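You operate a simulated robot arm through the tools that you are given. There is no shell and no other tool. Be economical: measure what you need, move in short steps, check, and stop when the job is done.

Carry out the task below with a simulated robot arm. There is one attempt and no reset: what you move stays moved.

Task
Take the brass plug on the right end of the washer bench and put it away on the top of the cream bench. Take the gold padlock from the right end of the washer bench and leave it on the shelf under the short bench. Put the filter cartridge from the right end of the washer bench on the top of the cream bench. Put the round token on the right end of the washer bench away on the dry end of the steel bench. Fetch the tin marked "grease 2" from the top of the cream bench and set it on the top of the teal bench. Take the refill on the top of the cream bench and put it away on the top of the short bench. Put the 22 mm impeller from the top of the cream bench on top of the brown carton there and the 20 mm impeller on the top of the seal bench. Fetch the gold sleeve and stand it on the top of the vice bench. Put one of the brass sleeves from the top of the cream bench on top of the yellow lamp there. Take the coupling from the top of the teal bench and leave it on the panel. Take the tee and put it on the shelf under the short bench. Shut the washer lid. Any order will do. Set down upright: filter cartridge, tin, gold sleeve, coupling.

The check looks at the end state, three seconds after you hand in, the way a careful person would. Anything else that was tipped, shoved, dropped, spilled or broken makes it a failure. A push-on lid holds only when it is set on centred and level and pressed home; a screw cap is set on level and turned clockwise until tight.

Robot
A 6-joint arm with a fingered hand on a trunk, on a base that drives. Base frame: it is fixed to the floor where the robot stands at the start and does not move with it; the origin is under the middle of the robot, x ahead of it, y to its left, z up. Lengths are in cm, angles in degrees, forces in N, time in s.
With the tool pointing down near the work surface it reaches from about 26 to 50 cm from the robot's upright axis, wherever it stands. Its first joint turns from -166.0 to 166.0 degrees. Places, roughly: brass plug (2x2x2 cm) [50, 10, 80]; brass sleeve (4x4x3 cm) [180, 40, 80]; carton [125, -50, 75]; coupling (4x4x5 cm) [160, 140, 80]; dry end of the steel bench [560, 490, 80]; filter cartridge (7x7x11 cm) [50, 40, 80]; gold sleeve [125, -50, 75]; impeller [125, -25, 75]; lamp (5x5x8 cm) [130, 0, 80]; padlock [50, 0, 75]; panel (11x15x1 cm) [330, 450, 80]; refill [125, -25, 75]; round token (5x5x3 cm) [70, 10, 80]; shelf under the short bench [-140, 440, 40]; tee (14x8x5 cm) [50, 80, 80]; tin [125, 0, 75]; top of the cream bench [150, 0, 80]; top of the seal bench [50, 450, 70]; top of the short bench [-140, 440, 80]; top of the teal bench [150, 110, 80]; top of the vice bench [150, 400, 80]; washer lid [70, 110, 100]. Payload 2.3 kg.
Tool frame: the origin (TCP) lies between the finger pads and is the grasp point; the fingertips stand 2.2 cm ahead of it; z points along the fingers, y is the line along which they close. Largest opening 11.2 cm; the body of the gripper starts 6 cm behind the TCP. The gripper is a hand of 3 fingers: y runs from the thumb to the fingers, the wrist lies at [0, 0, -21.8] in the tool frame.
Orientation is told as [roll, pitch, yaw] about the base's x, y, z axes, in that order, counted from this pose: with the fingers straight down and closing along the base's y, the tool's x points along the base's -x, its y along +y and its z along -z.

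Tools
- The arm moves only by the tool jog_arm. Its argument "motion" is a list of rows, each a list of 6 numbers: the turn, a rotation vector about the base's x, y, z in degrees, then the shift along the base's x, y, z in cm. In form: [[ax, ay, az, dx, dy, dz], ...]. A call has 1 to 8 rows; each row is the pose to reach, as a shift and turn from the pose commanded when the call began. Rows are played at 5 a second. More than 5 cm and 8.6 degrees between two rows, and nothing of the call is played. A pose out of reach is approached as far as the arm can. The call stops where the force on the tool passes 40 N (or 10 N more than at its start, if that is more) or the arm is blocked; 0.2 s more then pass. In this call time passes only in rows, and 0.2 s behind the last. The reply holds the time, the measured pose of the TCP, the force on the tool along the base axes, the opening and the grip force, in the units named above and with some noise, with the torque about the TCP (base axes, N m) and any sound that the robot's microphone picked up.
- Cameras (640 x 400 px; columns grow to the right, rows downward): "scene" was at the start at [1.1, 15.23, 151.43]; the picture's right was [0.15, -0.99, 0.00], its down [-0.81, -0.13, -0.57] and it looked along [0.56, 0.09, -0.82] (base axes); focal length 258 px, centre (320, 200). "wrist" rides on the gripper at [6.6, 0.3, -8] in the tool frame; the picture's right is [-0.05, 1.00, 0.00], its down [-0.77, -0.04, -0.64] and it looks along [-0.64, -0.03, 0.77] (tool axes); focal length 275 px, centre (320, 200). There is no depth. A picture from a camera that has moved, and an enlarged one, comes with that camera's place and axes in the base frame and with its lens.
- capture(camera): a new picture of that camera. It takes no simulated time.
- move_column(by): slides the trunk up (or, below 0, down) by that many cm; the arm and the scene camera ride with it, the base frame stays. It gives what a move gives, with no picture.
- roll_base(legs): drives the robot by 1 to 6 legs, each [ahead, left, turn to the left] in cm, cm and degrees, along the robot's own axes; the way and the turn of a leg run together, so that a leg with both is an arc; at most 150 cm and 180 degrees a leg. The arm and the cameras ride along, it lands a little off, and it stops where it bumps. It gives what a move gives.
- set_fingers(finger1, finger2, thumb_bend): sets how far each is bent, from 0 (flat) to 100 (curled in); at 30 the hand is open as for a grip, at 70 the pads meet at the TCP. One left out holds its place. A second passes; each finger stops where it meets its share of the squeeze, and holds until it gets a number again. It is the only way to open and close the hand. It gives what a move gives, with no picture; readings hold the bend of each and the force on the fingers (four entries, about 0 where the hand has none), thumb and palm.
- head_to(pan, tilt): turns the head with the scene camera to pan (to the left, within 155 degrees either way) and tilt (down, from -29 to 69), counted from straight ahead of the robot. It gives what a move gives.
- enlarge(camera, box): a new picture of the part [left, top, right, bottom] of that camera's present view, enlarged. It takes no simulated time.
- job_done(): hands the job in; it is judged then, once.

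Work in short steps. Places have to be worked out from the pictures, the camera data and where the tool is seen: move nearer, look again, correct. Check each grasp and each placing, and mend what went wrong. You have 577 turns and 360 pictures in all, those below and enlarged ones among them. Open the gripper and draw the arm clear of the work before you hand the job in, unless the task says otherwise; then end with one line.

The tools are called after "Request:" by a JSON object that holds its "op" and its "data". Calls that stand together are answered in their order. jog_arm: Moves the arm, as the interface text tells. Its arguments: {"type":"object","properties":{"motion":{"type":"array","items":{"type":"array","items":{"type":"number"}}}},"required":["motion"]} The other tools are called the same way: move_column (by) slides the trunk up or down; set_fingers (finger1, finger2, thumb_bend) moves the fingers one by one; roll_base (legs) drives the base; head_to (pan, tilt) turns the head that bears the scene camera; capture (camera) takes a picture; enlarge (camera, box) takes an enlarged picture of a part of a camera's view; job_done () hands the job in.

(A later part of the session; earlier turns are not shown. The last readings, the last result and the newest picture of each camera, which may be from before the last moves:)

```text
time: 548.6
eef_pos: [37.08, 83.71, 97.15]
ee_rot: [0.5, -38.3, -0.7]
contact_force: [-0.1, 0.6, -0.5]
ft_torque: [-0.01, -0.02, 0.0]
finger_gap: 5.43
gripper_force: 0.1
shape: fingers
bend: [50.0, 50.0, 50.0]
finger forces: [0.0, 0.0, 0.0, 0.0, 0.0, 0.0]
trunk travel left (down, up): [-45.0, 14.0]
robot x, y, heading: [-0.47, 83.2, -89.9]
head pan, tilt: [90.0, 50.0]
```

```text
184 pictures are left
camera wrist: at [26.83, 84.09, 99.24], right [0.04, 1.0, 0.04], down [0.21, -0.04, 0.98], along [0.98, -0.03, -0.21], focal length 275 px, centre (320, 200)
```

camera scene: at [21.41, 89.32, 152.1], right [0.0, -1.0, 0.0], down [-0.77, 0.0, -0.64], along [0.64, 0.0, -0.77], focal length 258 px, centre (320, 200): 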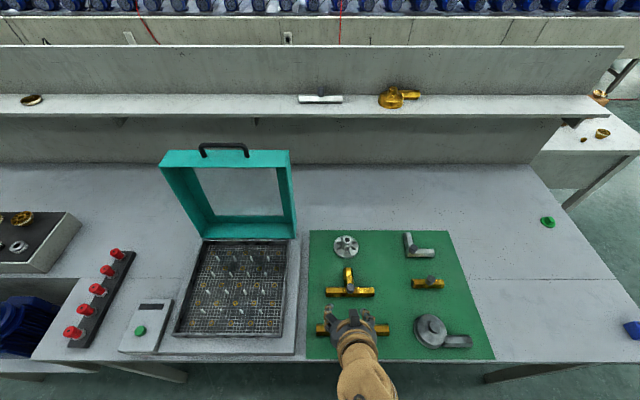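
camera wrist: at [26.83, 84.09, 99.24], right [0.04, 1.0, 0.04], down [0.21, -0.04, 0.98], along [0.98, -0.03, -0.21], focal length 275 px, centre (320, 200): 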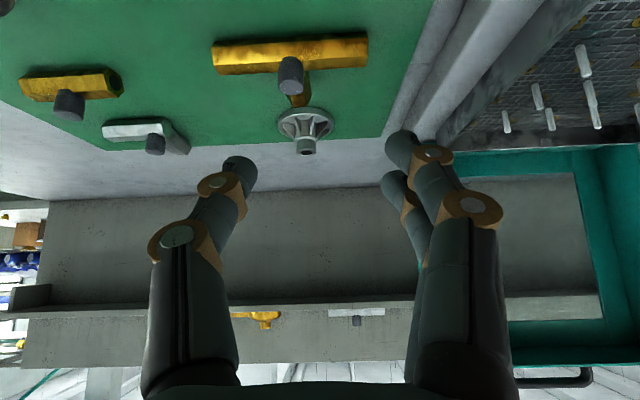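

Request:
{"op": "enlarge", "data": {"camera": "scene", "box": [300, 250, 400, 320]}}

Request:
{"op": "enlarge", "data": {"camera": "scene", "box": [120, 130, 320, 360]}}

```text
5.71 times, centred on (350, 285) of scene
camera zoom: at [21.41, 89.32, 152.1], right [0.0, -1.0, 0.0], down [-0.77, 0.0, -0.64], along [0.64, 0.0, -0.77], focal length 1475 px, centre (149, -286)
```

zoom: 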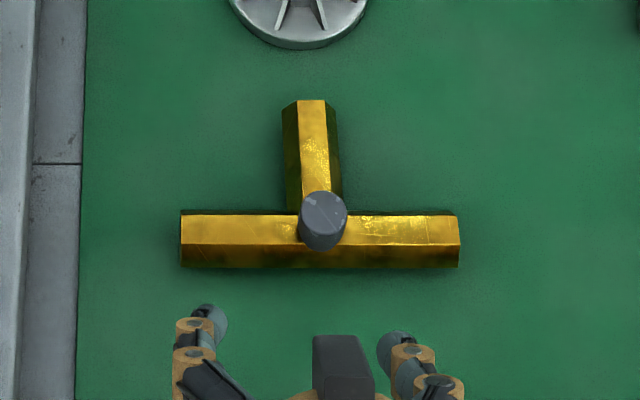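

```text
1.74 times, centred on (220, 245) of scene
camera zoom: at [21.41, 89.32, 152.1], right [0.0, -1.0, 0.0], down [-0.77, 0.0, -0.64], along [0.64, 0.0, -0.77], focal length 449 px, centre (494, 122)
```

zoom: 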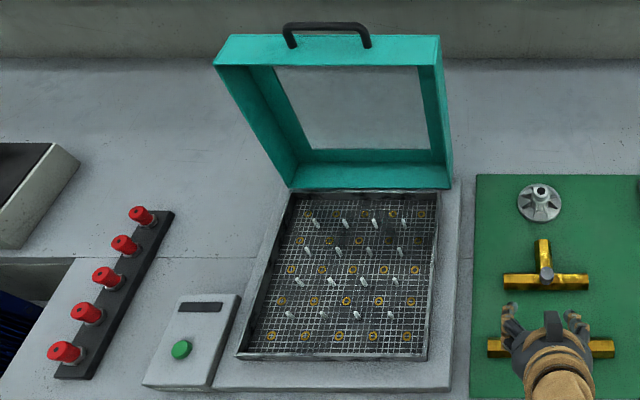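

The tee has a vertical stub at its junction, (47.5, 81.2), top z≈84.7 — good to grip. Approach along the tool axis.

Request:
{"op": "jog_arm", "data": {"motion": [[0, 0, 0, 1.5, -1, -2.5], [0, 0, 0, 3, -2.3, -5.5], [0, 0, 0, 5.5, -2.5, -8]]}}

Request:
{"op": "capture", "data": {"camera": "wrist"}}

Request:
{"op": "enlarge", "data": {"camera": "scene", "box": [300, 250, 400, 320]}}

```text
time: 549.4
eef_pos: [42.49, 81.17, 89.2]
ee_rot: [0.5, -38.4, -0.7]
contact_force: [0.4, 0.5, -0.5]
ft_torque: [0.01, 0.03, 0.01]
finger_gap: 5.44
gripper_force: 0.1
shape: fingers
bend: [50.0, 50.0, 50.0]
finger forces: [0.1, 0.0, 0.0, 0.1, 0.0, 0.0]
trunk travel left (down, up): [-45.0, 14.0]
robot x, y, heading: [-0.57, 83.09, -90.0]
head pan, tilt: [90.0, 50.0]
```

```text
181 pictures are left
camera wrist: at [32.38, 81.64, 91.36], right [0.04, 1.0, 0.04], down [0.21, -0.04, 0.98], along [0.98, -0.04, -0.21], focal length 275 px, centre (320, 200)
```

wrist: 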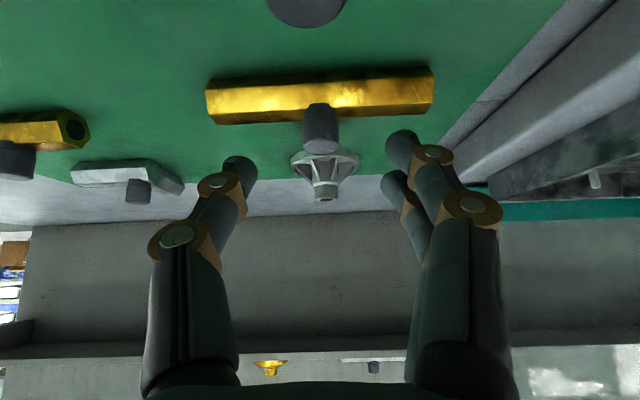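

```text
5.71 times, centred on (350, 285) of scene
camera zoom: at [21.45, 89.32, 152.1], right [0.0, -1.0, 0.0], down [-0.77, 0.0, -0.64], along [0.64, 0.0, -0.77], focal length 1475 px, centre (149, -286)
```

zoom: 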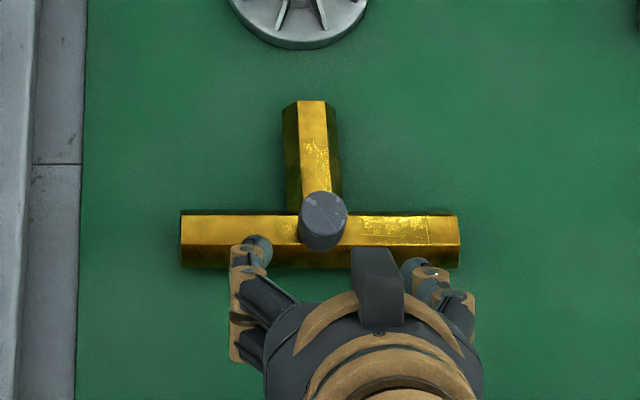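

Aligned in y. Advance to (46.2, 81.2, 85.8) and close firmly.

Request:
{"op": "jog_arm", "data": {"motion": [[0, 0, 0, 1.9, -0.1, -1.8], [0, 0, 0, 3.8, -0.1, -3.4]]}}

Request:
{"op": "capture", "data": {"camera": "wrist"}}

Request:
{"op": "enlarge", "data": {"camera": "scene", "box": [300, 250, 400, 320]}}

```text
time: 550.0
eef_pos: [46.33, 81.29, 85.98]
ee_rot: [0.5, -38.3, -0.7]
contact_force: [-0.4, -0.2, 0.1]
ft_torque: [0.0, 0.04, 0.01]
finger_gap: 5.46
gripper_force: 0.0
shape: fingers
bend: [50.0, 50.0, 50.0]
finger forces: [0.1, 0.0, 0.0, 0.1, 0.0, 0.1]
trunk travel left (down, up): [-45.0, 14.0]
robot x, y, heading: [-0.53, 83.25, -89.6]
head pan, tilt: [90.0, 50.0]
```

```text
179 pictures are left
camera wrist: at [36.16, 81.68, 88.02], right [0.04, 1.0, 0.04], down [0.21, -0.04, 0.98], along [0.98, -0.04, -0.21], focal length 275 px, centre (320, 200)
```

wrist: 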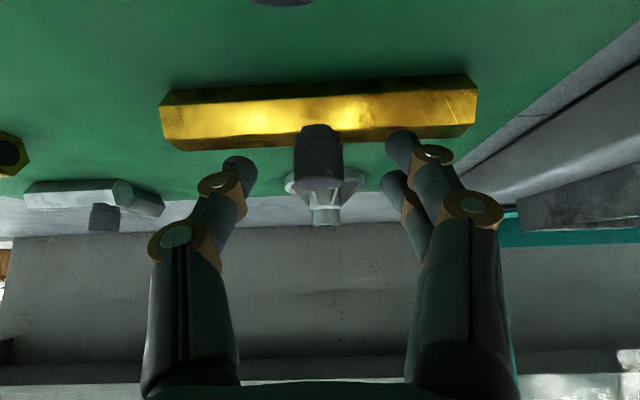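

```text
5.71 times, centred on (350, 285) of scene
camera zoom: at [21.38, 89.32, 152.11], right [0.0, -1.0, 0.0], down [-0.77, 0.0, -0.64], along [0.64, 0.0, -0.77], focal length 1475 px, centre (149, -286)
```

zoom: 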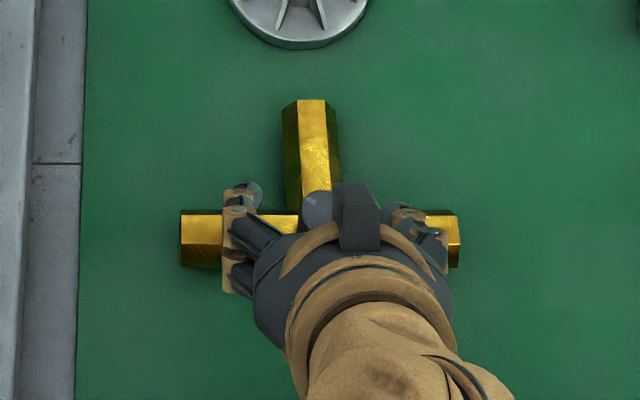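

Request:
{"op": "set_fingers", "data": {"finger1": 80, "finger2": 80, "thumb_bend": 80}}

Request:
{"op": "capture", "data": {"camera": "wrist"}}

```text
time: 551.0
eef_pos: [46.38, 81.2, 85.88]
ee_rot: [0.5, -38.4, -0.7]
contact_force: [-0.1, 0.5, 0.3]
ft_torque: [0.11, 0.03, -0.03]
finger_gap: 1.3
gripper_force: 24.9
shape: fingers
bend: [74.0, 75.0, 67.0]
finger forces: [10.3, 20.3, 0.0, 0.1, 18.5, 0.1]
trunk travel left (down, up): [-45.0, 14.0]
robot x, y, heading: [-0.15, 83.41, -89.9]
head pan, tilt: [90.0, 50.0]
```

```text
177 pictures are left
camera wrist: at [36.13, 81.7, 88.04], right [0.04, 1.0, 0.04], down [0.21, -0.04, 0.98], along [0.98, -0.03, -0.21], focal length 275 px, centre (320, 200)
```

wrist: 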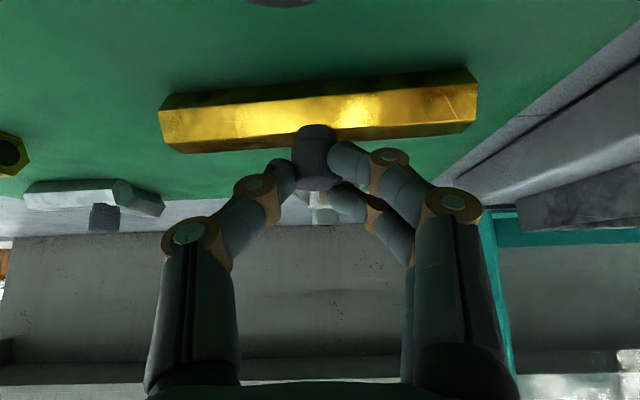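

Strong grip on the stub. Lift slowly.

Request:
{"op": "jog_arm", "data": {"motion": [[0, 0, 0, 0, 0, 1], [0, 0, 0, 0, 0, 3], [0, 0, 0, -1, 0, 7], [0, 0, 0, -2.5, 0, 11]]}}

Request:
{"op": "capture", "data": {"camera": "wrist"}}

Request:
{"op": "capture", "data": {"camera": "scene"}}

```text
time: 552.0
eef_pos: [43.88, 81.29, 97.03]
ee_rot: [0.2, -38.4, -0.2]
contact_force: [-0.2, 0.3, -2.7]
ft_torque: [-0.01, 0.04, -0.03]
finger_gap: 1.26
gripper_force: 18.6
shape: fingers
bend: [75.0, 74.0, 67.0]
finger forces: [10.3, 9.7, 0.0, 0.0, 17.6, 0.1]
trunk travel left (down, up): [-45.0, 14.0]
robot x, y, heading: [-0.45, 83.37, -89.9]
head pan, tilt: [90.0, 50.0]
```

```text
176 pictures are left
camera wrist: at [33.66, 81.78, 99.16], right [0.04, 1.0, 0.03], down [0.21, -0.04, 0.98], along [0.98, -0.03, -0.21], focal length 275 px, centre (320, 200)
```

wrist: 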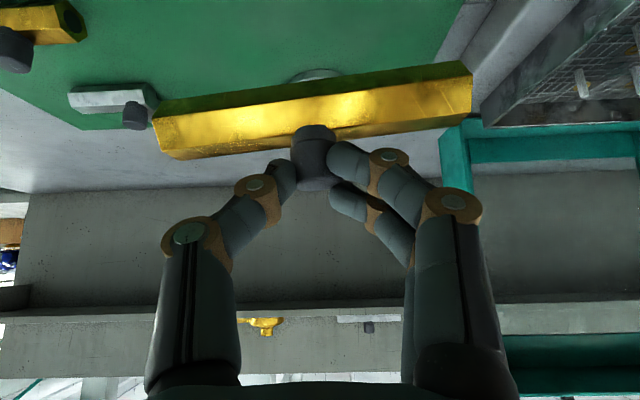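

```text
175 pictures are left
camera scene: at [21.3, 89.3, 152.11], right [0.0, -1.0, 0.0], down [-0.77, 0.0, -0.64], along [0.64, 0.0, -0.77], focal length 258 px, centre (320, 200)
```

scene: 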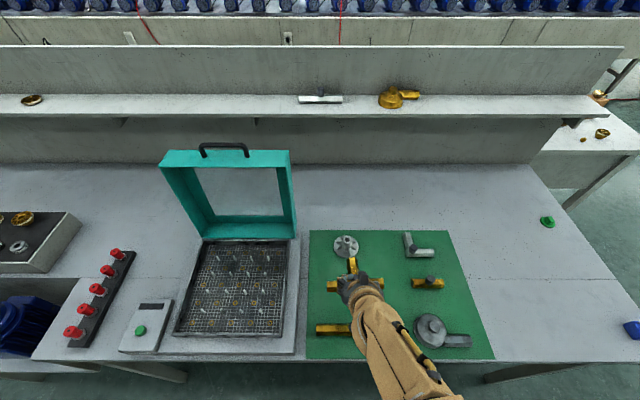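

Tee lifted. Back out, turn so the arm faces the left wall, and drive up to the short bench.

Request:
{"op": "roll_base", "data": {"legs": [[0, -50, 0], [0, 0, 179.8], [140, 0, 0], [140, 0, 0]]}}

```text
time: 575.6
eef_pos: [-79.43, 372.5, 96.97]
ee_rot: [0.5, -38.3, 176.2]
contact_force: [-0.4, -0.3, -2.4]
ft_torque: [0.01, -0.04, -0.01]
finger_gap: 1.14
gripper_force: 18.1
shape: fingers
bend: [75.0, 74.0, 67.0]
finger forces: [9.2, 9.7, 0.0, 0.0, 17.5, 0.0]
trunk travel left (down, up): [-45.0, 14.0]
robot x, y, heading: [-35.45, 368.4, 86.9]
head pan, tilt: [90.0, 50.0]
```

Request:
{"op": "roll_base", "data": {"legs": [[78, 12, 3]]}}

Request:
{"op": "move_column", "data": {"by": -38}}

Request:
{"op": "capture", "data": {"camera": "scene"}}

Request:
{"op": "capture", "data": {"camera": "wrist"}}

```text
time: 579.8
eef_pos: [-91.01, 447.47, 96.93]
ee_rot: [0.5, -38.4, -179.3]
contact_force: [-1.0, 0.5, -3.0]
ft_torque: [-0.02, -0.06, 0.01]
finger_gap: 1.18
gripper_force: 18.4
shape: fingers
bend: [75.0, 74.0, 67.0]
finger forces: [9.2, 9.4, 0.0, 0.1, 17.4, 0.1]
trunk travel left (down, up): [-45.0, 14.0]
robot x, y, heading: [-46.77, 446.61, 91.6]
head pan, tilt: [90.0, 50.0]
```

```text
time: 583.5
eef_pos: [-90.94, 447.39, 59.02]
ee_rot: [0.5, -38.3, -179.3]
contact_force: [0.0, 0.4, -2.4]
ft_torque: [-0.03, -0.03, 0.02]
finger_gap: 1.19
gripper_force: 18.7
shape: fingers
bend: [75.0, 74.0, 67.0]
finger forces: [9.2, 9.6, 0.1, 0.0, 17.4, 0.1]
trunk travel left (down, up): [-7.0, 52.0]
robot x, y, heading: [-46.59, 446.84, 91.5]
head pan, tilt: [90.0, 50.0]
```

```text
174 pictures are left
camera scene: at [-68.27, 440.17, 114.11], right [-0.03, 1.0, 0.0], down [0.77, 0.02, -0.64], along [-0.64, -0.02, -0.77], focal length 258 px, centre (320, 200)
```

scene: 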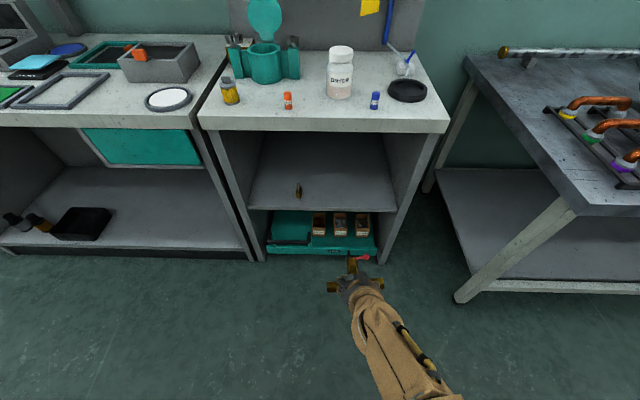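

```text
173 pictures are left
camera wrist: at [-80.73, 447.38, 61.11], right [-0.02, -1.0, 0.04], down [-0.21, 0.04, 0.98], along [-0.98, 0.01, -0.21], focal length 275 px, centre (320, 200)
```

wrist: 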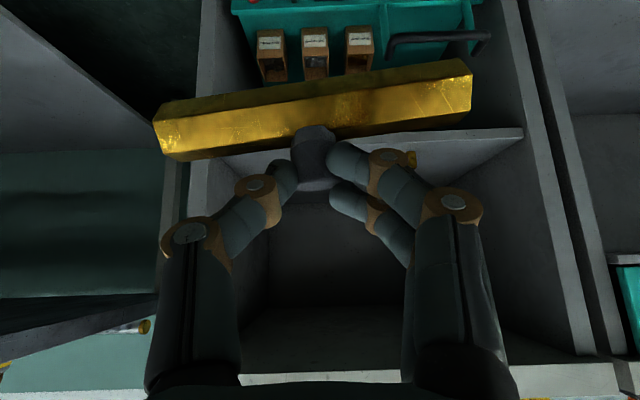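

Lower 6 more, then slide in.

Request:
{"op": "move_column", "data": {"by": -6.5}}

Request:
{"op": "roll_base", "data": {"legs": [[0, 38.5, -1]]}}

Request:
{"op": "capture", "data": {"camera": "wrist"}}

Request:
{"op": "capture", "data": {"camera": "scene"}}

```text
time: 584.5
eef_pos: [-90.97, 447.47, 52.54]
ee_rot: [0.6, -38.4, -179.3]
contact_force: [-0.8, -0.2, -3.3]
ft_torque: [-0.02, -0.06, 0.03]
finger_gap: 1.17
gripper_force: 18.1
shape: fingers
bend: [75.0, 74.0, 67.0]
finger forces: [9.3, 9.7, 0.1, 0.0, 17.5, 0.0]
trunk travel left (down, up): [-0.5, 58.5]
robot x, y, heading: [-46.74, 446.98, 91.3]
head pan, tilt: [90.0, 50.0]
```

```text
time: 587.0
eef_pos: [-130.7, 447.87, 52.52]
ee_rot: [0.5, -38.3, 179.4]
contact_force: [0.2, -0.3, -2.6]
ft_torque: [-0.01, -0.06, 0.01]
finger_gap: 1.2
gripper_force: 18.6
shape: fingers
bend: [75.0, 74.0, 67.0]
finger forces: [9.3, 9.7, 0.0, 0.1, 17.6, 0.0]
trunk travel left (down, up): [-0.5, 58.5]
robot x, y, heading: [-86.27, 445.97, 90.2]
head pan, tilt: [90.0, 50.0]
```

```text
172 pictures are left
camera wrist: at [-120.48, 447.54, 54.6], right [-0.04, -1.0, 0.04], down [-0.21, 0.04, 0.98], along [-0.98, 0.03, -0.21], focal length 275 px, centre (320, 200)
```

wrist: 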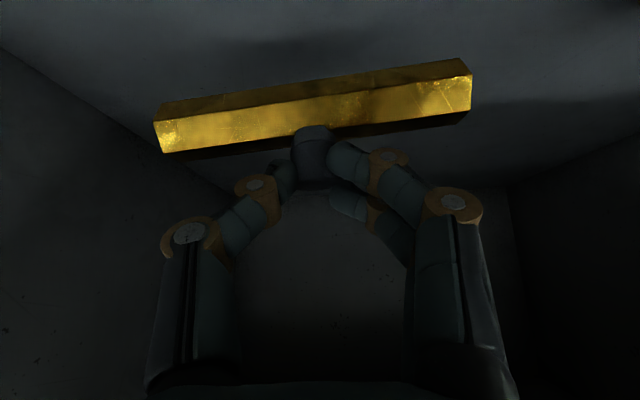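

```text
171 pictures are left
camera scene: at [-108.18, 440.06, 107.6], right [0.0, 1.0, 0.0], down [0.77, 0.0, -0.64], along [-0.64, 0.0, -0.77], focal length 258 px, centre (320, 200)
```

scene: 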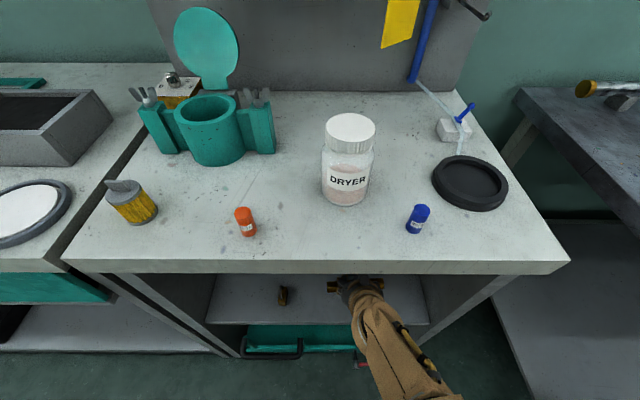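

Inside with clearance from the padlock. Lower to contact.

Request:
{"op": "jog_arm", "data": {"motion": [[0, 0, 0, 0, 0, -1.5], [0, 0, 0, 0, 0, -3], [0, 0, 0, 0, 0, -4], [0, 0, 0, 0, 0, -4.8]]}}

Request:
{"op": "jog_arm", "data": {"motion": [[0, 0, 0, 0, 0, -0.4], [0, 0, 0, 0, 0, -0.8], [0, 0, 0, 0, 0, -1.1]]}}

```text
time: 588.0
eef_pos: [-130.62, 447.74, 47.71]
ee_rot: [0.5, -38.3, 179.4]
contact_force: [0.5, 0.6, 1.8]
ft_torque: [-0.09, 0.0, -0.08]
finger_gap: 1.15
gripper_force: 18.8
shape: fingers
bend: [75.0, 75.0, 67.0]
finger forces: [8.1, 11.0, 0.0, 0.1, 18.7, 0.0]
trunk travel left (down, up): [-0.5, 58.5]
robot x, y, heading: [-86.34, 446.05, 90.5]
head pan, tilt: [90.0, 50.0]
```

```text
time: 588.8
eef_pos: [-131.05, 447.78, 47.27]
ee_rot: [0.6, -39.4, 179.1]
contact_force: [2.2, -1.6, 23.2]
ft_torque: [-0.13, 0.23, -0.01]
finger_gap: 1.24
gripper_force: 31.0
shape: fingers
bend: [76.0, 77.0, 68.0]
finger forces: [11.2, 28.9, 0.0, 0.0, 21.7, 0.0]
trunk travel left (down, up): [-0.5, 58.5]
robot x, y, heading: [-86.19, 446.26, 90.2]
head pan, tilt: [90.0, 50.0]
stopped in row 3: the force on the tool passed its limit at 44 N (the readings are from after the stop); the commanded pose is now the measured one
```

Down. Ease up slightly and open.

Request:
{"op": "jog_arm", "data": {"motion": [[0, 0, 0, 0, 0, 0.3]]}}

Request:
{"op": "set_fingers", "data": {"finger1": 60, "finger2": 60, "thumb_bend": 60}}

Request:
{"op": "set_fingers", "data": {"finger1": 50, "finger2": 50, "thumb_bend": 50}}

Request:
{"op": "capture", "data": {"camera": "wrist"}}

```text
time: 589.2
eef_pos: [-131.02, 447.81, 47.29]
ee_rot: [0.5, -39.0, 179.2]
contact_force: [-2.2, -1.6, 11.4]
ft_torque: [-0.11, 0.2, 0.01]
finger_gap: 1.21
gripper_force: 25.4
shape: fingers
bend: [76.0, 77.0, 68.0]
finger forces: [8.7, 24.1, 0.0, 0.1, 18.0, 0.0]
trunk travel left (down, up): [-0.5, 58.5]
robot x, y, heading: [-86.38, 446.26, 90.1]
head pan, tilt: [90.0, 50.0]
```

```text
time: 590.2
eef_pos: [-130.81, 447.92, 47.5]
ee_rot: [0.6, -39.2, 179.2]
contact_force: [6.5, -3.8, 26.3]
ft_torque: [-0.19, 0.34, 0.09]
finger_gap: 2.67
gripper_force: 12.9
shape: fingers
bend: [60.0, 73.0, 60.0]
finger forces: [0.0, 25.6, 0.0, 0.1, 0.0, 0.0]
trunk travel left (down, up): [-0.5, 58.5]
robot x, y, heading: [-86.44, 446.13, 90.1]
head pan, tilt: [90.0, 50.0]
```

```text
time: 591.2
eef_pos: [-130.95, 447.82, 47.38]
ee_rot: [0.5, -38.9, 179.4]
contact_force: [1.9, 1.0, 12.1]
ft_torque: [-0.42, 0.02, 0.09]
finger_gap: 5.45
gripper_force: 6.5
shape: fingers
bend: [53.0, 50.0, 50.0]
finger forces: [11.8, 0.0, 0.0, 0.1, 0.1, 0.1]
trunk travel left (down, up): [-0.5, 58.5]
robot x, y, heading: [-86.59, 445.87, 90.3]
head pan, tilt: [90.0, 50.0]
```

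```text
170 pictures are left
camera wrist: at [-120.71, 447.54, 49.35], right [-0.04, -1.0, 0.04], down [-0.2, 0.04, 0.98], along [-0.98, 0.03, -0.2], focal length 275 px, centre (320, 200)
```

wrist: 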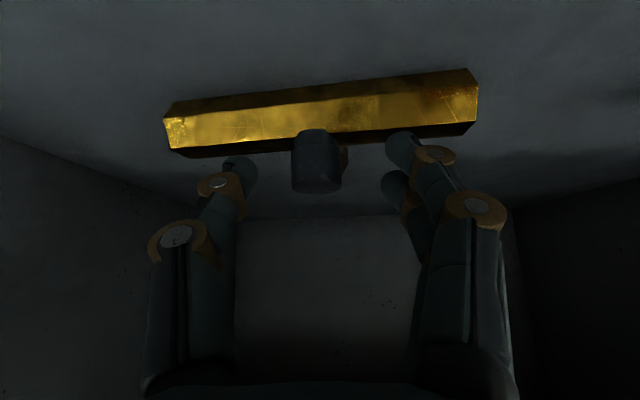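

Tee rests on the shelf. Retract along the axis, slide out and verify.

Request:
{"op": "jog_arm", "data": {"motion": [[0, 0, 0, 0.6, 0, 1], [0, 0, 0, 3, 0, 4], [0, 0, 0, 5, 0, 6.5]]}}

Request:
{"op": "roll_base", "data": {"legs": [[0, -38, 0]]}}

Request:
{"op": "capture", "data": {"camera": "scene"}}

Request:
{"op": "move_column", "data": {"by": 40}}

Request:
{"op": "move_column", "data": {"by": 4.5}}

```text
time: 592.0
eef_pos: [-125.76, 448.0, 54.03]
ee_rot: [0.7, -38.9, 179.2]
contact_force: [0.8, -0.4, 0.9]
ft_torque: [-0.01, 0.05, -0.03]
finger_gap: 5.5
gripper_force: 0.0
shape: fingers
bend: [50.0, 50.0, 50.0]
finger forces: [0.1, 0.1, 0.1, 0.1, 0.1, 0.1]
trunk travel left (down, up): [-0.5, 58.5]
robot x, y, heading: [-86.88, 446.09, 90.2]
head pan, tilt: [90.0, 50.0]
```

```text
time: 594.4
eef_pos: [-87.57, 448.42, 54.01]
ee_rot: [0.4, -38.9, 178.6]
contact_force: [0.8, 0.4, 0.9]
ft_torque: [0.01, -0.03, 0.0]
finger_gap: 5.52
gripper_force: 0.1
shape: fingers
bend: [50.0, 50.0, 50.0]
finger forces: [0.0, 0.0, 0.0, 0.0, 0.1, 0.0]
trunk travel left (down, up): [-0.5, 58.5]
robot x, y, heading: [-48.38, 446.24, 89.8]
head pan, tilt: [90.0, 50.0]
```

```text
169 pictures are left
camera scene: at [-69.9, 440.23, 107.61], right [0.01, 1.0, 0.0], down [0.77, 0.0, -0.64], along [-0.64, 0.0, -0.77], focal length 258 px, centre (320, 200)
```

scene: 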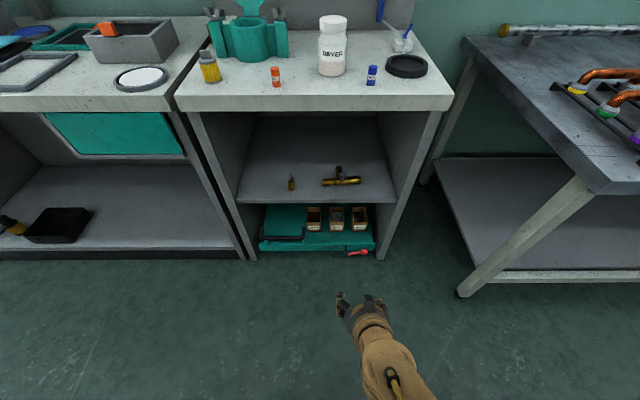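

```text
time: 598.2
eef_pos: [-87.56, 448.39, 93.97]
ee_rot: [0.5, -38.8, 178.7]
contact_force: [0.5, -0.2, -0.9]
ft_torque: [0.01, 0.0, 0.0]
finger_gap: 5.52
gripper_force: 0.0
shape: fingers
bend: [50.0, 50.0, 50.0]
finger forces: [0.1, 0.0, 0.0, 0.0, 0.0, 0.0]
trunk travel left (down, up): [-40.5, 18.5]
robot x, y, heading: [-47.92, 445.74, 89.4]
head pan, tilt: [90.0, 50.0]
```

```text
time: 599.1
eef_pos: [-87.53, 448.43, 98.5]
ee_rot: [0.5, -38.9, 178.7]
contact_force: [-0.5, 0.1, 0.3]
ft_torque: [-0.01, 0.01, -0.02]
finger_gap: 5.5
gripper_force: 0.0
shape: fingers
bend: [50.0, 50.0, 50.0]
finger forces: [0.0, 0.0, 0.0, 0.0, 0.0, 0.0]
trunk travel left (down, up): [-45.0, 14.0]
robot x, y, heading: [-48.22, 446.01, 89.7]
head pan, tilt: [90.0, 50.0]
```

Both are on the shelf. While here, look at the seal bench on the right side.

Request:
{"op": "head_to", "data": {"pan": -80, "tilt": 35}}

Request:
{"op": "capture", "data": {"camera": "scene"}}

```text
time: 601.7
eef_pos: [-87.58, 448.35, 98.5]
ee_rot: [0.5, -39.0, 178.6]
contact_force: [0.4, -0.4, -0.6]
ft_torque: [0.01, 0.0, 0.0]
finger_gap: 5.49
gripper_force: 0.0
shape: fingers
bend: [50.0, 50.0, 50.0]
finger forces: [0.0, 0.0, 0.1, 0.0, 0.0, 0.0]
trunk travel left (down, up): [-45.0, 14.0]
robot x, y, heading: [-48.21, 446.04, 89.7]
head pan, tilt: [-80.0, 35.0]
```

```text
168 pictures are left
camera scene: at [-53.52, 441.66, 154.28], right [0.17, -0.99, 0.0], down [-0.57, -0.1, -0.82], along [0.81, 0.14, -0.57], focal length 258 px, centre (320, 200)
```

scene: 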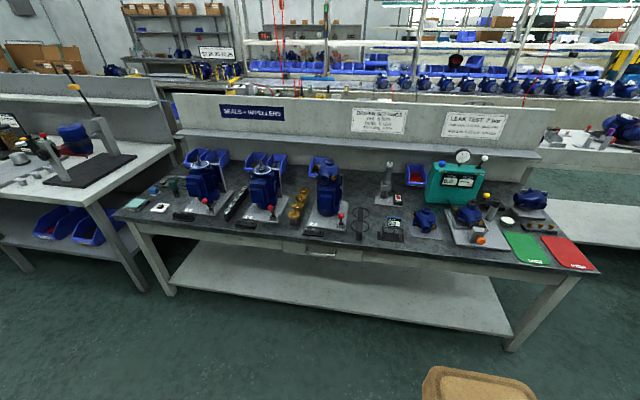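

Request:
{"op": "enlarge", "data": {"camera": "scene", "box": [110, 150, 430, 290]}}

Request:
{"op": "enlarge", "data": {"camera": "scene", "box": [360, 150, 620, 290]}}

```text
2.00 times, centred on (270, 220) of scene
camera zoom: at [-53.52, 441.66, 154.28], right [0.17, -0.99, 0.0], down [-0.57, -0.1, -0.82], along [0.81, 0.14, -0.57], focal length 516 px, centre (420, 160)
```

zoom: 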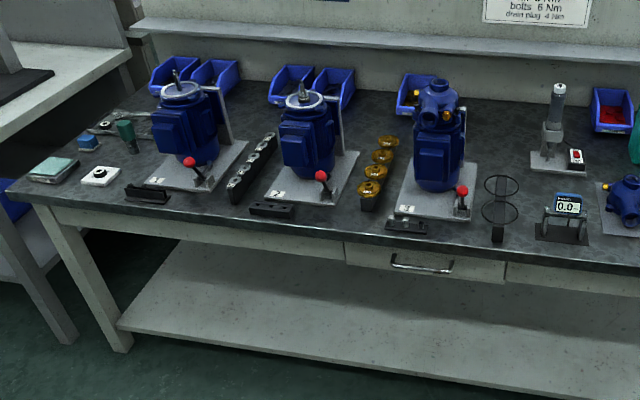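

```text
2.46 times, centred on (490, 220) of scene
camera zoom: at [-53.52, 441.66, 154.28], right [0.17, -0.99, 0.0], down [-0.57, -0.1, -0.82], along [0.81, 0.14, -0.57], focal length 635 px, centre (-98, 151)
```

zoom: 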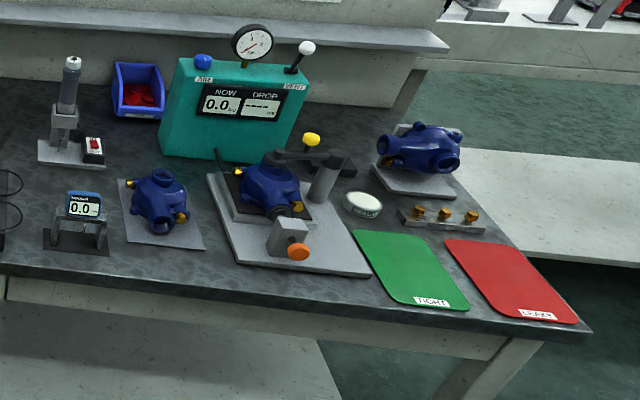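

A free front strip on the seal bench is around (33, 478). Now reset the arm: untilt and swing it to the front.

Request:
{"op": "jog_arm", "data": {"motion": [[0, -7.8, 0, 2, -0.5, 1.2], [0, -15.6, 0, 4, -1, 2.4], [0, -23.4, 0, 6, -1.5, 3.6], [0, -31.2, 0, 8, -2, 4.8], [0, -38.8, 0, 9.5, -2.4, 6]]}}

Request:
{"op": "jog_arm", "data": {"motion": [[0, 0, -7.5, 0.26, 3.9, 0], [0, 0, -15, 1, 7.8, 0], [0, 0, -22.5, 2.3, 11.5, 0], [0, 0, -30, 4, 15, 0], [0, 0, -37.5, 6.2, 18.3, 0], [0, 0, -45, 8.8, 21.2, 0]]}}

Request:
{"op": "jog_arm", "data": {"motion": [[0, 0, -7.5, 2.95, 2.6, 0], [0, 0, -15, 6.2, 4.8, 0], [0, 0, -22.5, 9.7, 6.5, 0], [0, 0, -30, 13.4, 7.8, 0], [0, 0, -37.5, 17.3, 8.5, 0], [0, 0, -45, 21.2, 8.8, 0]]}}

```text
time: 602.9
eef_pos: [-78.08, 446.18, 104.45]
ee_rot: [-0.3, -0.1, 179.0]
contact_force: [-0.5, -0.1, -0.1]
ft_torque: [0.01, 0.0, -0.02]
finger_gap: 5.48
gripper_force: 0.1
shape: fingers
bend: [50.0, 50.0, 50.0]
finger forces: [0.0, 0.0, 0.1, 0.0, 0.1, 0.0]
out of reach, approached as far as the arm can: row 1
trunk travel left (down, up): [-45.0, 14.0]
robot x, y, heading: [-47.84, 445.94, 89.6]
head pan, tilt: [-80.0, 35.0]
```

```text
time: 604.3
eef_pos: [-69.01, 467.48, 104.38]
ee_rot: [-0.4, -0.2, 133.8]
contact_force: [0.4, -0.1, 0.0]
ft_torque: [0.04, -0.01, -0.01]
finger_gap: 5.5
gripper_force: 0.2
shape: fingers
bend: [50.0, 50.0, 50.0]
finger forces: [0.0, 0.0, 0.0, 0.1, 0.0, 0.1]
trunk travel left (down, up): [-45.0, 14.0]
robot x, y, heading: [-47.94, 446.17, 89.5]
head pan, tilt: [-80.0, 35.0]
```

```text
time: 605.7
eef_pos: [-48.01, 476.12, 104.64]
ee_rot: [-0.3, -0.1, 88.9]
contact_force: [0.1, -0.3, 0.0]
ft_torque: [0.01, 0.01, 0.02]
finger_gap: 5.5
gripper_force: 0.0
shape: fingers
bend: [50.0, 50.0, 50.0]
finger forces: [0.1, 0.0, 0.0, 0.0, 0.1, 0.0]
trunk travel left (down, up): [-45.0, 14.0]
robot x, y, heading: [-47.84, 445.88, 89.7]
head pan, tilt: [-80.0, 35.0]
```

Now the washer lid. It stands vertically (top z≈113, x≈63–70, y 97–126). I drive back down the aisle to face it at its right part.

Request:
{"op": "roll_base", "data": {"legs": [[-150, 0, 0], [-150, 0, 0], [-44, 0, 0], [0, 0, -89.7]]}}

Request:
{"op": "head_to", "data": {"pan": 0, "tilt": 45}}

Request:
{"op": "capture", "data": {"camera": "scene"}}

```text
time: 626.2
eef_pos: [-20.41, 103.95, 104.78]
ee_rot: [-0.3, -0.1, 0.6]
contact_force: [0.0, -0.3, 0.3]
ft_torque: [0.02, -0.02, -0.02]
finger_gap: 5.49
gripper_force: 0.2
shape: fingers
bend: [50.0, 50.0, 50.0]
finger forces: [0.0, 0.0, 0.0, 0.1, 0.0, 0.0]
trunk travel left (down, up): [-45.0, 14.0]
robot x, y, heading: [-50.45, 103.07, 1.4]
head pan, tilt: [-80.0, 35.0]
```

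```text
time: 627.7
eef_pos: [-20.46, 103.97, 104.65]
ee_rot: [-0.3, -0.1, 0.5]
contact_force: [0.8, -0.5, -0.5]
ft_torque: [-0.02, 0.06, -0.01]
finger_gap: 5.48
gripper_force: 0.0
shape: fingers
bend: [50.0, 50.0, 50.0]
finger forces: [0.0, 0.0, 0.0, 0.1, 0.0, 0.1]
trunk travel left (down, up): [-45.0, 14.0]
robot x, y, heading: [-50.5, 103.45, 1.2]
head pan, tilt: [0.0, 45.0]
```

```text
165 pictures are left
camera scene: at [-48.63, 117.35, 152.8], right [0.02, -1.0, 0.0], down [-0.71, -0.01, -0.71], along [0.71, 0.01, -0.71], focal length 258 px, centre (320, 200)
```

scene: 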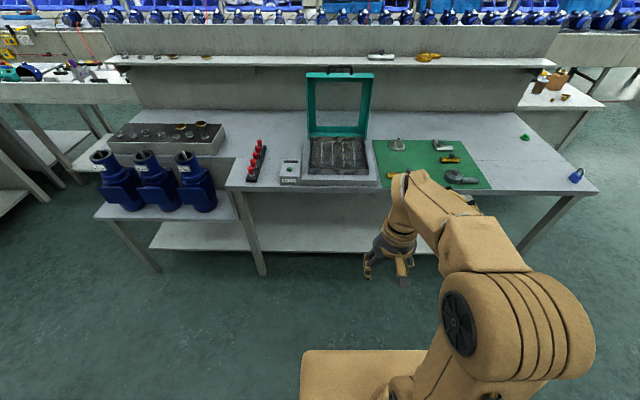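

Request:
{"op": "move_column", "data": {"by": 13.5}}

Request:
{"op": "roll_base", "data": {"legs": [[56, -3, -1.2]]}}

Request:
{"op": "head_to", "data": {"pan": 10, "tilt": 40}}

Request:
{"op": "capture", "data": {"camera": "scene"}}

Request:
{"op": "capture", "data": {"camera": "wrist"}}

```text
time: 629.4
eef_pos: [-20.39, 104.05, 118.09]
ee_rot: [-0.4, -0.1, 0.5]
contact_force: [0.5, 0.1, -0.2]
ft_torque: [-0.04, 0.0, -0.01]
finger_gap: 5.49
gripper_force: 0.1
shape: fingers
bend: [50.0, 50.0, 50.0]
finger forces: [0.0, 0.0, 0.0, 0.1, 0.0, 0.0]
trunk travel left (down, up): [-58.5, 0.5]
robot x, y, heading: [-50.37, 102.68, 1.1]
head pan, tilt: [0.0, 45.0]
```

```text
time: 632.6
eef_pos: [35.68, 100.01, 118.1]
ee_rot: [-0.3, -0.1, -1.7]
contact_force: [0.4, 0.1, -0.6]
ft_torque: [-0.03, -0.03, -0.01]
finger_gap: 5.5
gripper_force: 0.0
shape: fingers
bend: [50.0, 50.0, 50.0]
finger forces: [0.1, 0.0, 0.0, 0.0, 0.0, 0.0]
trunk travel left (down, up): [-58.5, 0.5]
robot x, y, heading: [5.95, 100.0, -0.8]
head pan, tilt: [0.0, 45.0]
```

```text
time: 633.3
eef_pos: [35.56, 100.06, 118.13]
ee_rot: [-0.3, -0.1, -1.7]
contact_force: [-0.1, 0.3, 0.5]
ft_torque: [0.01, 0.03, -0.01]
finger_gap: 5.51
gripper_force: 0.0
shape: fingers
bend: [50.0, 50.0, 50.0]
finger forces: [0.0, 0.1, 0.1, 0.1, 0.0, 0.0]
trunk travel left (down, up): [-58.5, 0.5]
robot x, y, heading: [5.52, 100.19, -0.8]
head pan, tilt: [10.0, 40.0]
```

```text
164 pictures are left
camera scene: at [8.17, 115.82, 167.03], right [0.16, -0.99, 0.0], down [-0.63, -0.1, -0.77], along [0.76, 0.12, -0.64], focal length 258 px, centre (320, 200)
```

scene: 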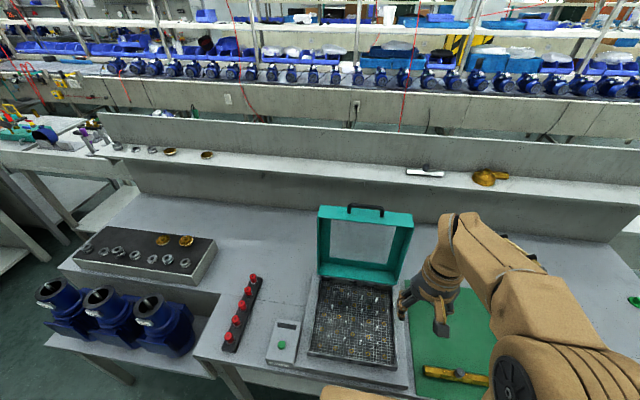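

```text
163 pictures are left
camera wrist: at [28.99, 100.56, 126.1], right [0.07, 1.0, 0.0], down [0.77, -0.05, 0.64], along [0.64, -0.05, -0.77], focal length 275 px, centre (320, 200)
```

wrist: 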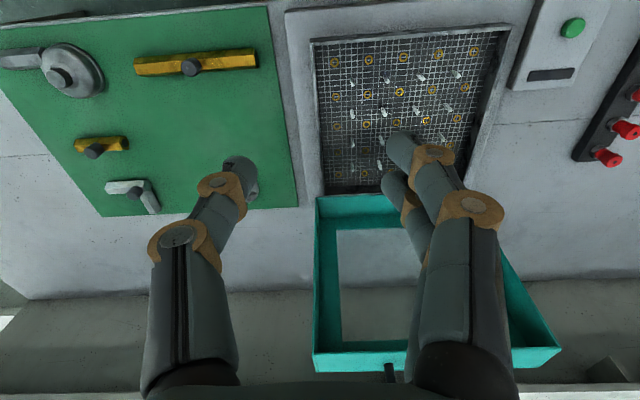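

Request:
{"op": "enlarge", "data": {"camera": "scene", "box": [290, 190, 450, 300]}}

```text
3.64 times, centred on (370, 245) of scene
camera zoom: at [8.17, 115.82, 167.03], right [0.16, -0.99, 0.0], down [-0.63, -0.1, -0.77], along [0.76, 0.12, -0.64], focal length 938 px, centre (138, 36)
```

zoom: 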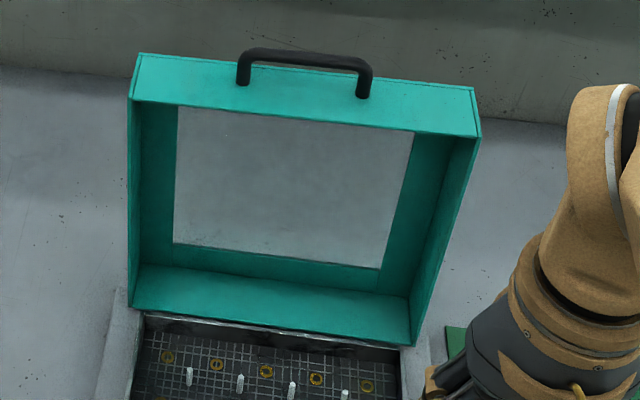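

I close the fingertips together, and tilt the hand to 30° below horizontal while moving toward the lid's top-right.

Request:
{"op": "set_fingers", "data": {"finger1": 70, "finger2": 70, "thumb_bend": 70}}

Request:
{"op": "roll_base", "data": {"legs": [[2.5, 0, 0.8]]}}

Request:
{"op": "jog_arm", "data": {"motion": [[0, -7.5, 0, 2.5, 0, 0.3], [0, -15, 0, 5, 0, 0.6], [0, -22.5, 0, 7.5, 0, 0.9], [0, -30, 0, 10, 0, 1.2], [0, -37.5, 0, 12.5, 0, 1.5], [0, -45, 0, 15, 0, 1.5], [0, -52.5, 0, 17.5, 0, 1.5], [0, -60, 0, 20, 0, 1.5]]}}

Request:
{"op": "capture", "data": {"camera": "wrist"}}

Request:
{"op": "capture", "data": {"camera": "scene"}}

```text
time: 634.3
eef_pos: [35.62, 100.05, 118.13]
ee_rot: [-0.4, -0.2, -1.6]
contact_force: [0.1, 0.5, 0.0]
ft_torque: [0.01, -0.04, -0.04]
finger_gap: 0.27
gripper_force: 0.0
shape: fingers
bend: [70.0, 70.0, 70.0]
finger forces: [0.1, 0.0, 0.0, 0.0, 0.0, 0.0]
trunk travel left (down, up): [-58.5, 0.5]
robot x, y, heading: [5.56, 100.44, -0.9]
head pan, tilt: [10.0, 40.0]
```

```text
time: 635.1
eef_pos: [37.98, 100.33, 118.16]
ee_rot: [-0.3, -0.1, -0.8]
contact_force: [0.6, -0.8, 0.3]
ft_torque: [-0.02, 0.02, 0.01]
finger_gap: 0.27
gripper_force: 0.1
shape: fingers
bend: [70.0, 70.0, 70.0]
finger forces: [0.0, 0.1, 0.1, 0.0, 0.0, 0.0]
trunk travel left (down, up): [-58.5, 0.5]
robot x, y, heading: [7.9, 100.09, -0.3]
head pan, tilt: [10.0, 40.0]
```

```text
time: 636.9
eef_pos: [58.21, 100.44, 119.51]
ee_rot: [1.2, -60.1, -1.6]
contact_force: [0.3, 0.6, -0.2]
ft_torque: [0.01, 0.02, -0.01]
finger_gap: 0.28
gripper_force: 0.1
shape: fingers
bend: [70.0, 70.0, 70.0]
finger forces: [0.1, 0.1, 0.0, 0.1, 0.0, 0.0]
trunk travel left (down, up): [-58.5, 0.5]
robot x, y, heading: [7.87, 99.92, -0.3]
head pan, tilt: [10.0, 40.0]
```

```text
161 pictures are left
camera wrist: at [47.96, 100.94, 117.74], right [0.04, 1.0, 0.05], down [-0.17, -0.04, 0.98], along [0.99, -0.04, 0.17], focal length 275 px, centre (320, 200)
```

wrist: 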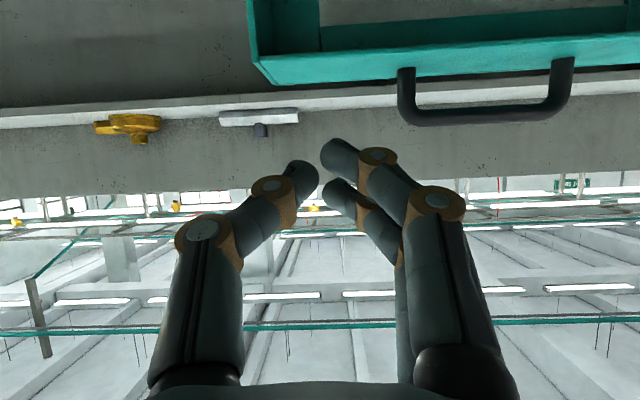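

```text
160 pictures are left
camera scene: at [10.58, 115.84, 167.03], right [0.17, -0.99, 0.0], down [-0.63, -0.11, -0.77], along [0.75, 0.13, -0.64], focal length 258 px, centre (320, 200)
```

scene: 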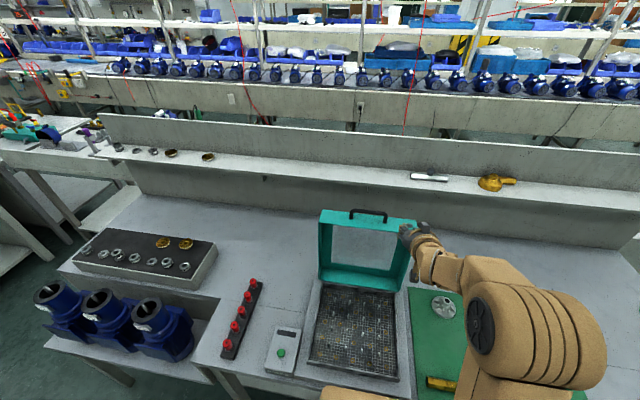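

Lid top edge is at z≈113.4, handle right leg at y≈106. I go over the top at y 99.4, then lower the tips behind the lid.

Request:
{"op": "jog_arm", "data": {"motion": [[0, 0, 0, 3, -0.6, 0.3], [0, 0, 0, 7, -1, 0.5], [0, 0, 0, 11, -1, 0.5], [0, 0, 0, 14.6, -1, 0.5]]}}

Request:
{"op": "capture", "data": {"camera": "wrist"}}

```text
time: 637.9
eef_pos: [73.01, 99.31, 119.93]
ee_rot: [1.2, -59.9, -1.7]
contact_force: [0.8, 0.0, 0.7]
ft_torque: [-0.02, -0.02, 0.01]
finger_gap: 0.28
gripper_force: 0.0
shape: fingers
bend: [70.0, 70.0, 70.0]
finger forces: [0.0, 0.0, 0.0, 0.0, 0.0, 0.0]
out of reach, approached as far as the arm can: row 3
trunk travel left (down, up): [-58.5, 0.5]
robot x, y, heading: [7.57, 100.19, 0.2]
head pan, tilt: [10.0, 40.0]
```

```text
159 pictures are left
camera wrist: at [62.71, 99.89, 118.14], right [0.03, 1.0, 0.05], down [-0.16, -0.04, 0.99], along [0.99, -0.04, 0.16], focal length 275 px, centre (320, 200)
```

wrist: 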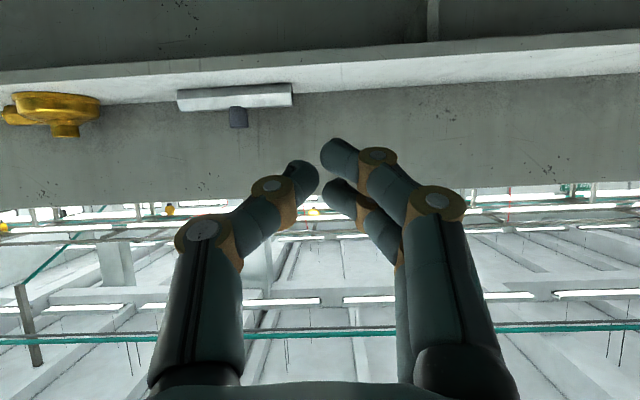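

Now lower the tips behind the lid, watching the force.

Request:
{"op": "jog_arm", "data": {"motion": [[0, 0, 0, 0.3, 0, -2], [0, 0, 0, 0.5, 0, -4], [0, 0, 0, 0.5, 0, -5.5], [0, 0, 0, 0.5, 0, -6.8]]}}

Request:
{"op": "enlarge", "data": {"camera": "scene", "box": [290, 190, 450, 300]}}

```text
time: 638.9
eef_pos: [73.64, 99.43, 114.34]
ee_rot: [1.1, -59.9, -1.4]
contact_force: [0.6, 0.3, -0.5]
ft_torque: [-0.02, -0.01, 0.03]
finger_gap: 0.3
gripper_force: 0.1
shape: fingers
bend: [70.0, 70.0, 70.0]
finger forces: [0.0, 0.0, 0.1, 0.1, 0.1, 0.0]
out of reach, approached as far as the arm can: row 3, 4
trunk travel left (down, up): [-58.5, 0.5]
robot x, y, heading: [8.26, 100.42, -0.1]
head pan, tilt: [10.0, 40.0]
```

```text
3.64 times, centred on (370, 245) of scene
camera zoom: at [10.54, 115.84, 167.03], right [0.17, -0.99, 0.0], down [-0.63, -0.11, -0.77], along [0.75, 0.13, -0.64], focal length 938 px, centre (138, 36)
```

zoom: 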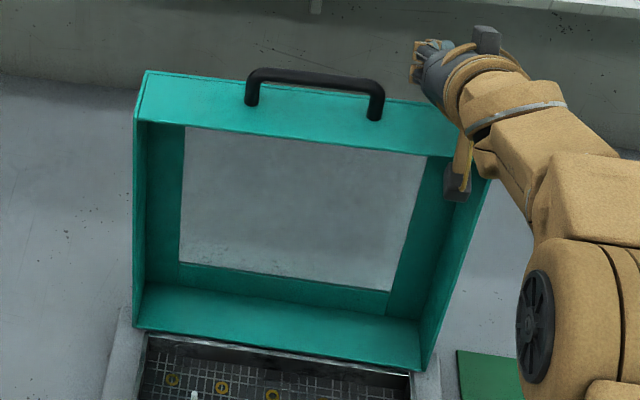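

Use the column to lower 1.6 cm more, then pull back gently.

Request:
{"op": "move_column", "data": {"by": -1.6}}

Request:
{"op": "jog_arm", "data": {"motion": [[0, 0, 0, -1, 0, 0], [0, 0, 0, -2, 0, 0], [0, 0, 0, -3, 0, 0], [0, 0, 0, -4, 0, -0.1]]}}

Request:
{"op": "enlarge", "data": {"camera": "scene", "box": [290, 190, 450, 300]}}

```text
time: 639.5
eef_pos: [73.61, 99.38, 112.67]
ee_rot: [1.2, -60.1, -1.4]
contact_force: [0.1, 0.0, 0.6]
ft_torque: [-0.02, -0.03, -0.02]
finger_gap: 0.28
gripper_force: 0.0
shape: fingers
bend: [70.0, 70.0, 70.0]
finger forces: [0.0, 0.0, 0.0, 0.0, 0.1, 0.0]
trunk travel left (down, up): [-56.9, 2.1]
robot x, y, heading: [8.07, 100.23, -0.2]
head pan, tilt: [10.0, 40.0]
```

```text
time: 640.5
eef_pos: [72.26, 98.74, 112.79]
ee_rot: [-1.1, -58.9, -1.5]
contact_force: [6.9, 3.5, 14.9]
ft_torque: [0.54, 0.33, -0.35]
finger_gap: 0.53
gripper_force: 8.1
shape: fingers
bend: [69.0, 70.0, 70.0]
finger forces: [16.5, 0.1, 0.1, 0.0, 0.0, 0.0]
out of reach, approached as far as the arm can: row 1, 2, 3, 4
trunk travel left (down, up): [-56.9, 2.1]
robot x, y, heading: [7.86, 100.29, -0.2]
head pan, tilt: [10.0, 40.0]
```

```text
3.64 times, centred on (370, 245) of scene
camera zoom: at [10.43, 115.98, 165.44], right [0.17, -0.99, 0.0], down [-0.63, -0.11, -0.77], along [0.75, 0.13, -0.64], focal length 938 px, centre (138, 36)
```

zoom: 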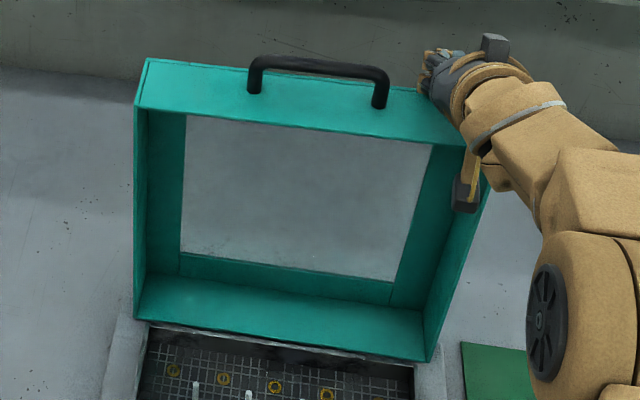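

The finger contacts the lid; I pull with the base instead, 4 cm back.

Request:
{"op": "roll_base", "data": {"legs": [[-4, 0, 0]]}}

Request:
{"op": "enlarge", "data": {"camera": "scene", "box": [290, 190, 450, 300]}}

```text
time: 641.4
eef_pos: [70.55, 98.66, 113.28]
ee_rot: [-1.0, -59.5, -1.7]
contact_force: [0.5, -0.1, 0.6]
ft_torque: [0.02, 0.01, -0.07]
finger_gap: 0.28
gripper_force: 0.5
shape: fingers
bend: [70.0, 70.0, 70.0]
finger forces: [1.0, 0.0, 0.0, 0.1, 0.0, 0.1]
trunk travel left (down, up): [-56.9, 2.1]
robot x, y, heading: [6.4, 100.39, -0.1]
head pan, tilt: [10.0, 40.0]
stopped in leg 1: the force on the tool passed its limit at 44 N (the readings are from after the stop); the commanded pose is now the measured one
```

```text
3.64 times, centred on (370, 245) of scene
camera zoom: at [8.6, 115.85, 165.42], right [0.17, -0.99, 0.0], down [-0.63, -0.11, -0.77], along [0.76, 0.13, -0.64], focal length 938 px, centre (138, 36)
```

zoom: 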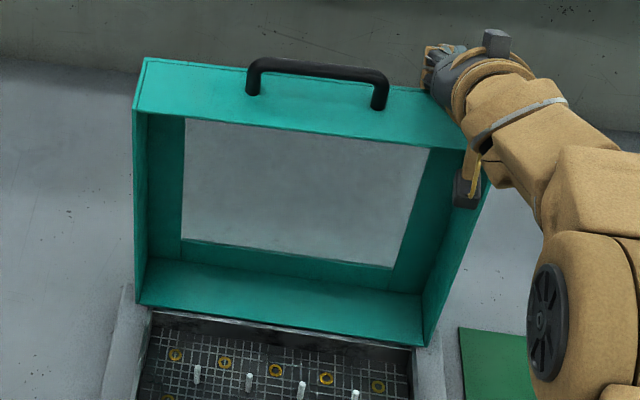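

Hooking over the top presses down rather than pulling. Better: hook the handle with the two fingers from beneath. First lift clear and back off.

Request:
{"op": "jog_arm", "data": {"motion": [[0, 0, 0, -0.5, 0, 2], [0, 0, 0, -2, 0, 5], [0, 0, 0, -6, 0, 6], [0, 0, 0, -10.5, 0, 6]]}}

Request:
{"op": "roll_base", "data": {"legs": [[-10, 10, 0]]}}

Request:
{"op": "capture", "data": {"camera": "scene"}}

```text
time: 642.4
eef_pos: [60.01, 98.69, 119.13]
ee_rot: [-1.0, -59.4, -1.6]
contact_force: [-0.8, 0.4, 0.5]
ft_torque: [0.06, -0.01, 0.01]
finger_gap: 0.27
gripper_force: 0.2
shape: fingers
bend: [70.0, 70.0, 70.0]
finger forces: [0.0, 0.0, 0.0, 0.1, 0.1, 0.0]
out of reach, approached as far as the arm can: row 2
trunk travel left (down, up): [-56.9, 2.1]
robot x, y, heading: [6.35, 100.36, -0.1]
head pan, tilt: [10.0, 40.0]
```

```text
time: 643.7
eef_pos: [50.21, 108.58, 119.09]
ee_rot: [-1.0, -59.4, -1.6]
contact_force: [-1.3, -0.2, -0.3]
ft_torque: [0.01, -0.01, 0.0]
finger_gap: 0.3
gripper_force: 0.0
shape: fingers
bend: [70.0, 70.0, 70.0]
finger forces: [0.1, 0.1, 0.1, 0.0, 0.0, 0.0]
trunk travel left (down, up): [-56.9, 2.1]
robot x, y, heading: [-3.21, 110.14, -0.2]
head pan, tilt: [10.0, 40.0]
```

```text
155 pictures are left
camera scene: at [-1.13, 125.79, 165.42], right [0.17, -0.98, 0.0], down [-0.63, -0.11, -0.77], along [0.75, 0.13, -0.64], focal length 258 px, centre (320, 200)
```

scene: 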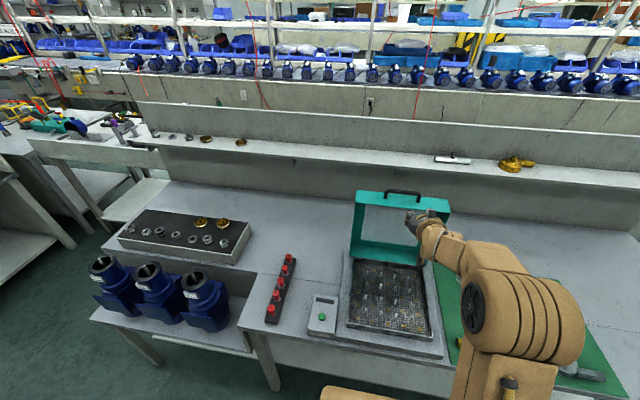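

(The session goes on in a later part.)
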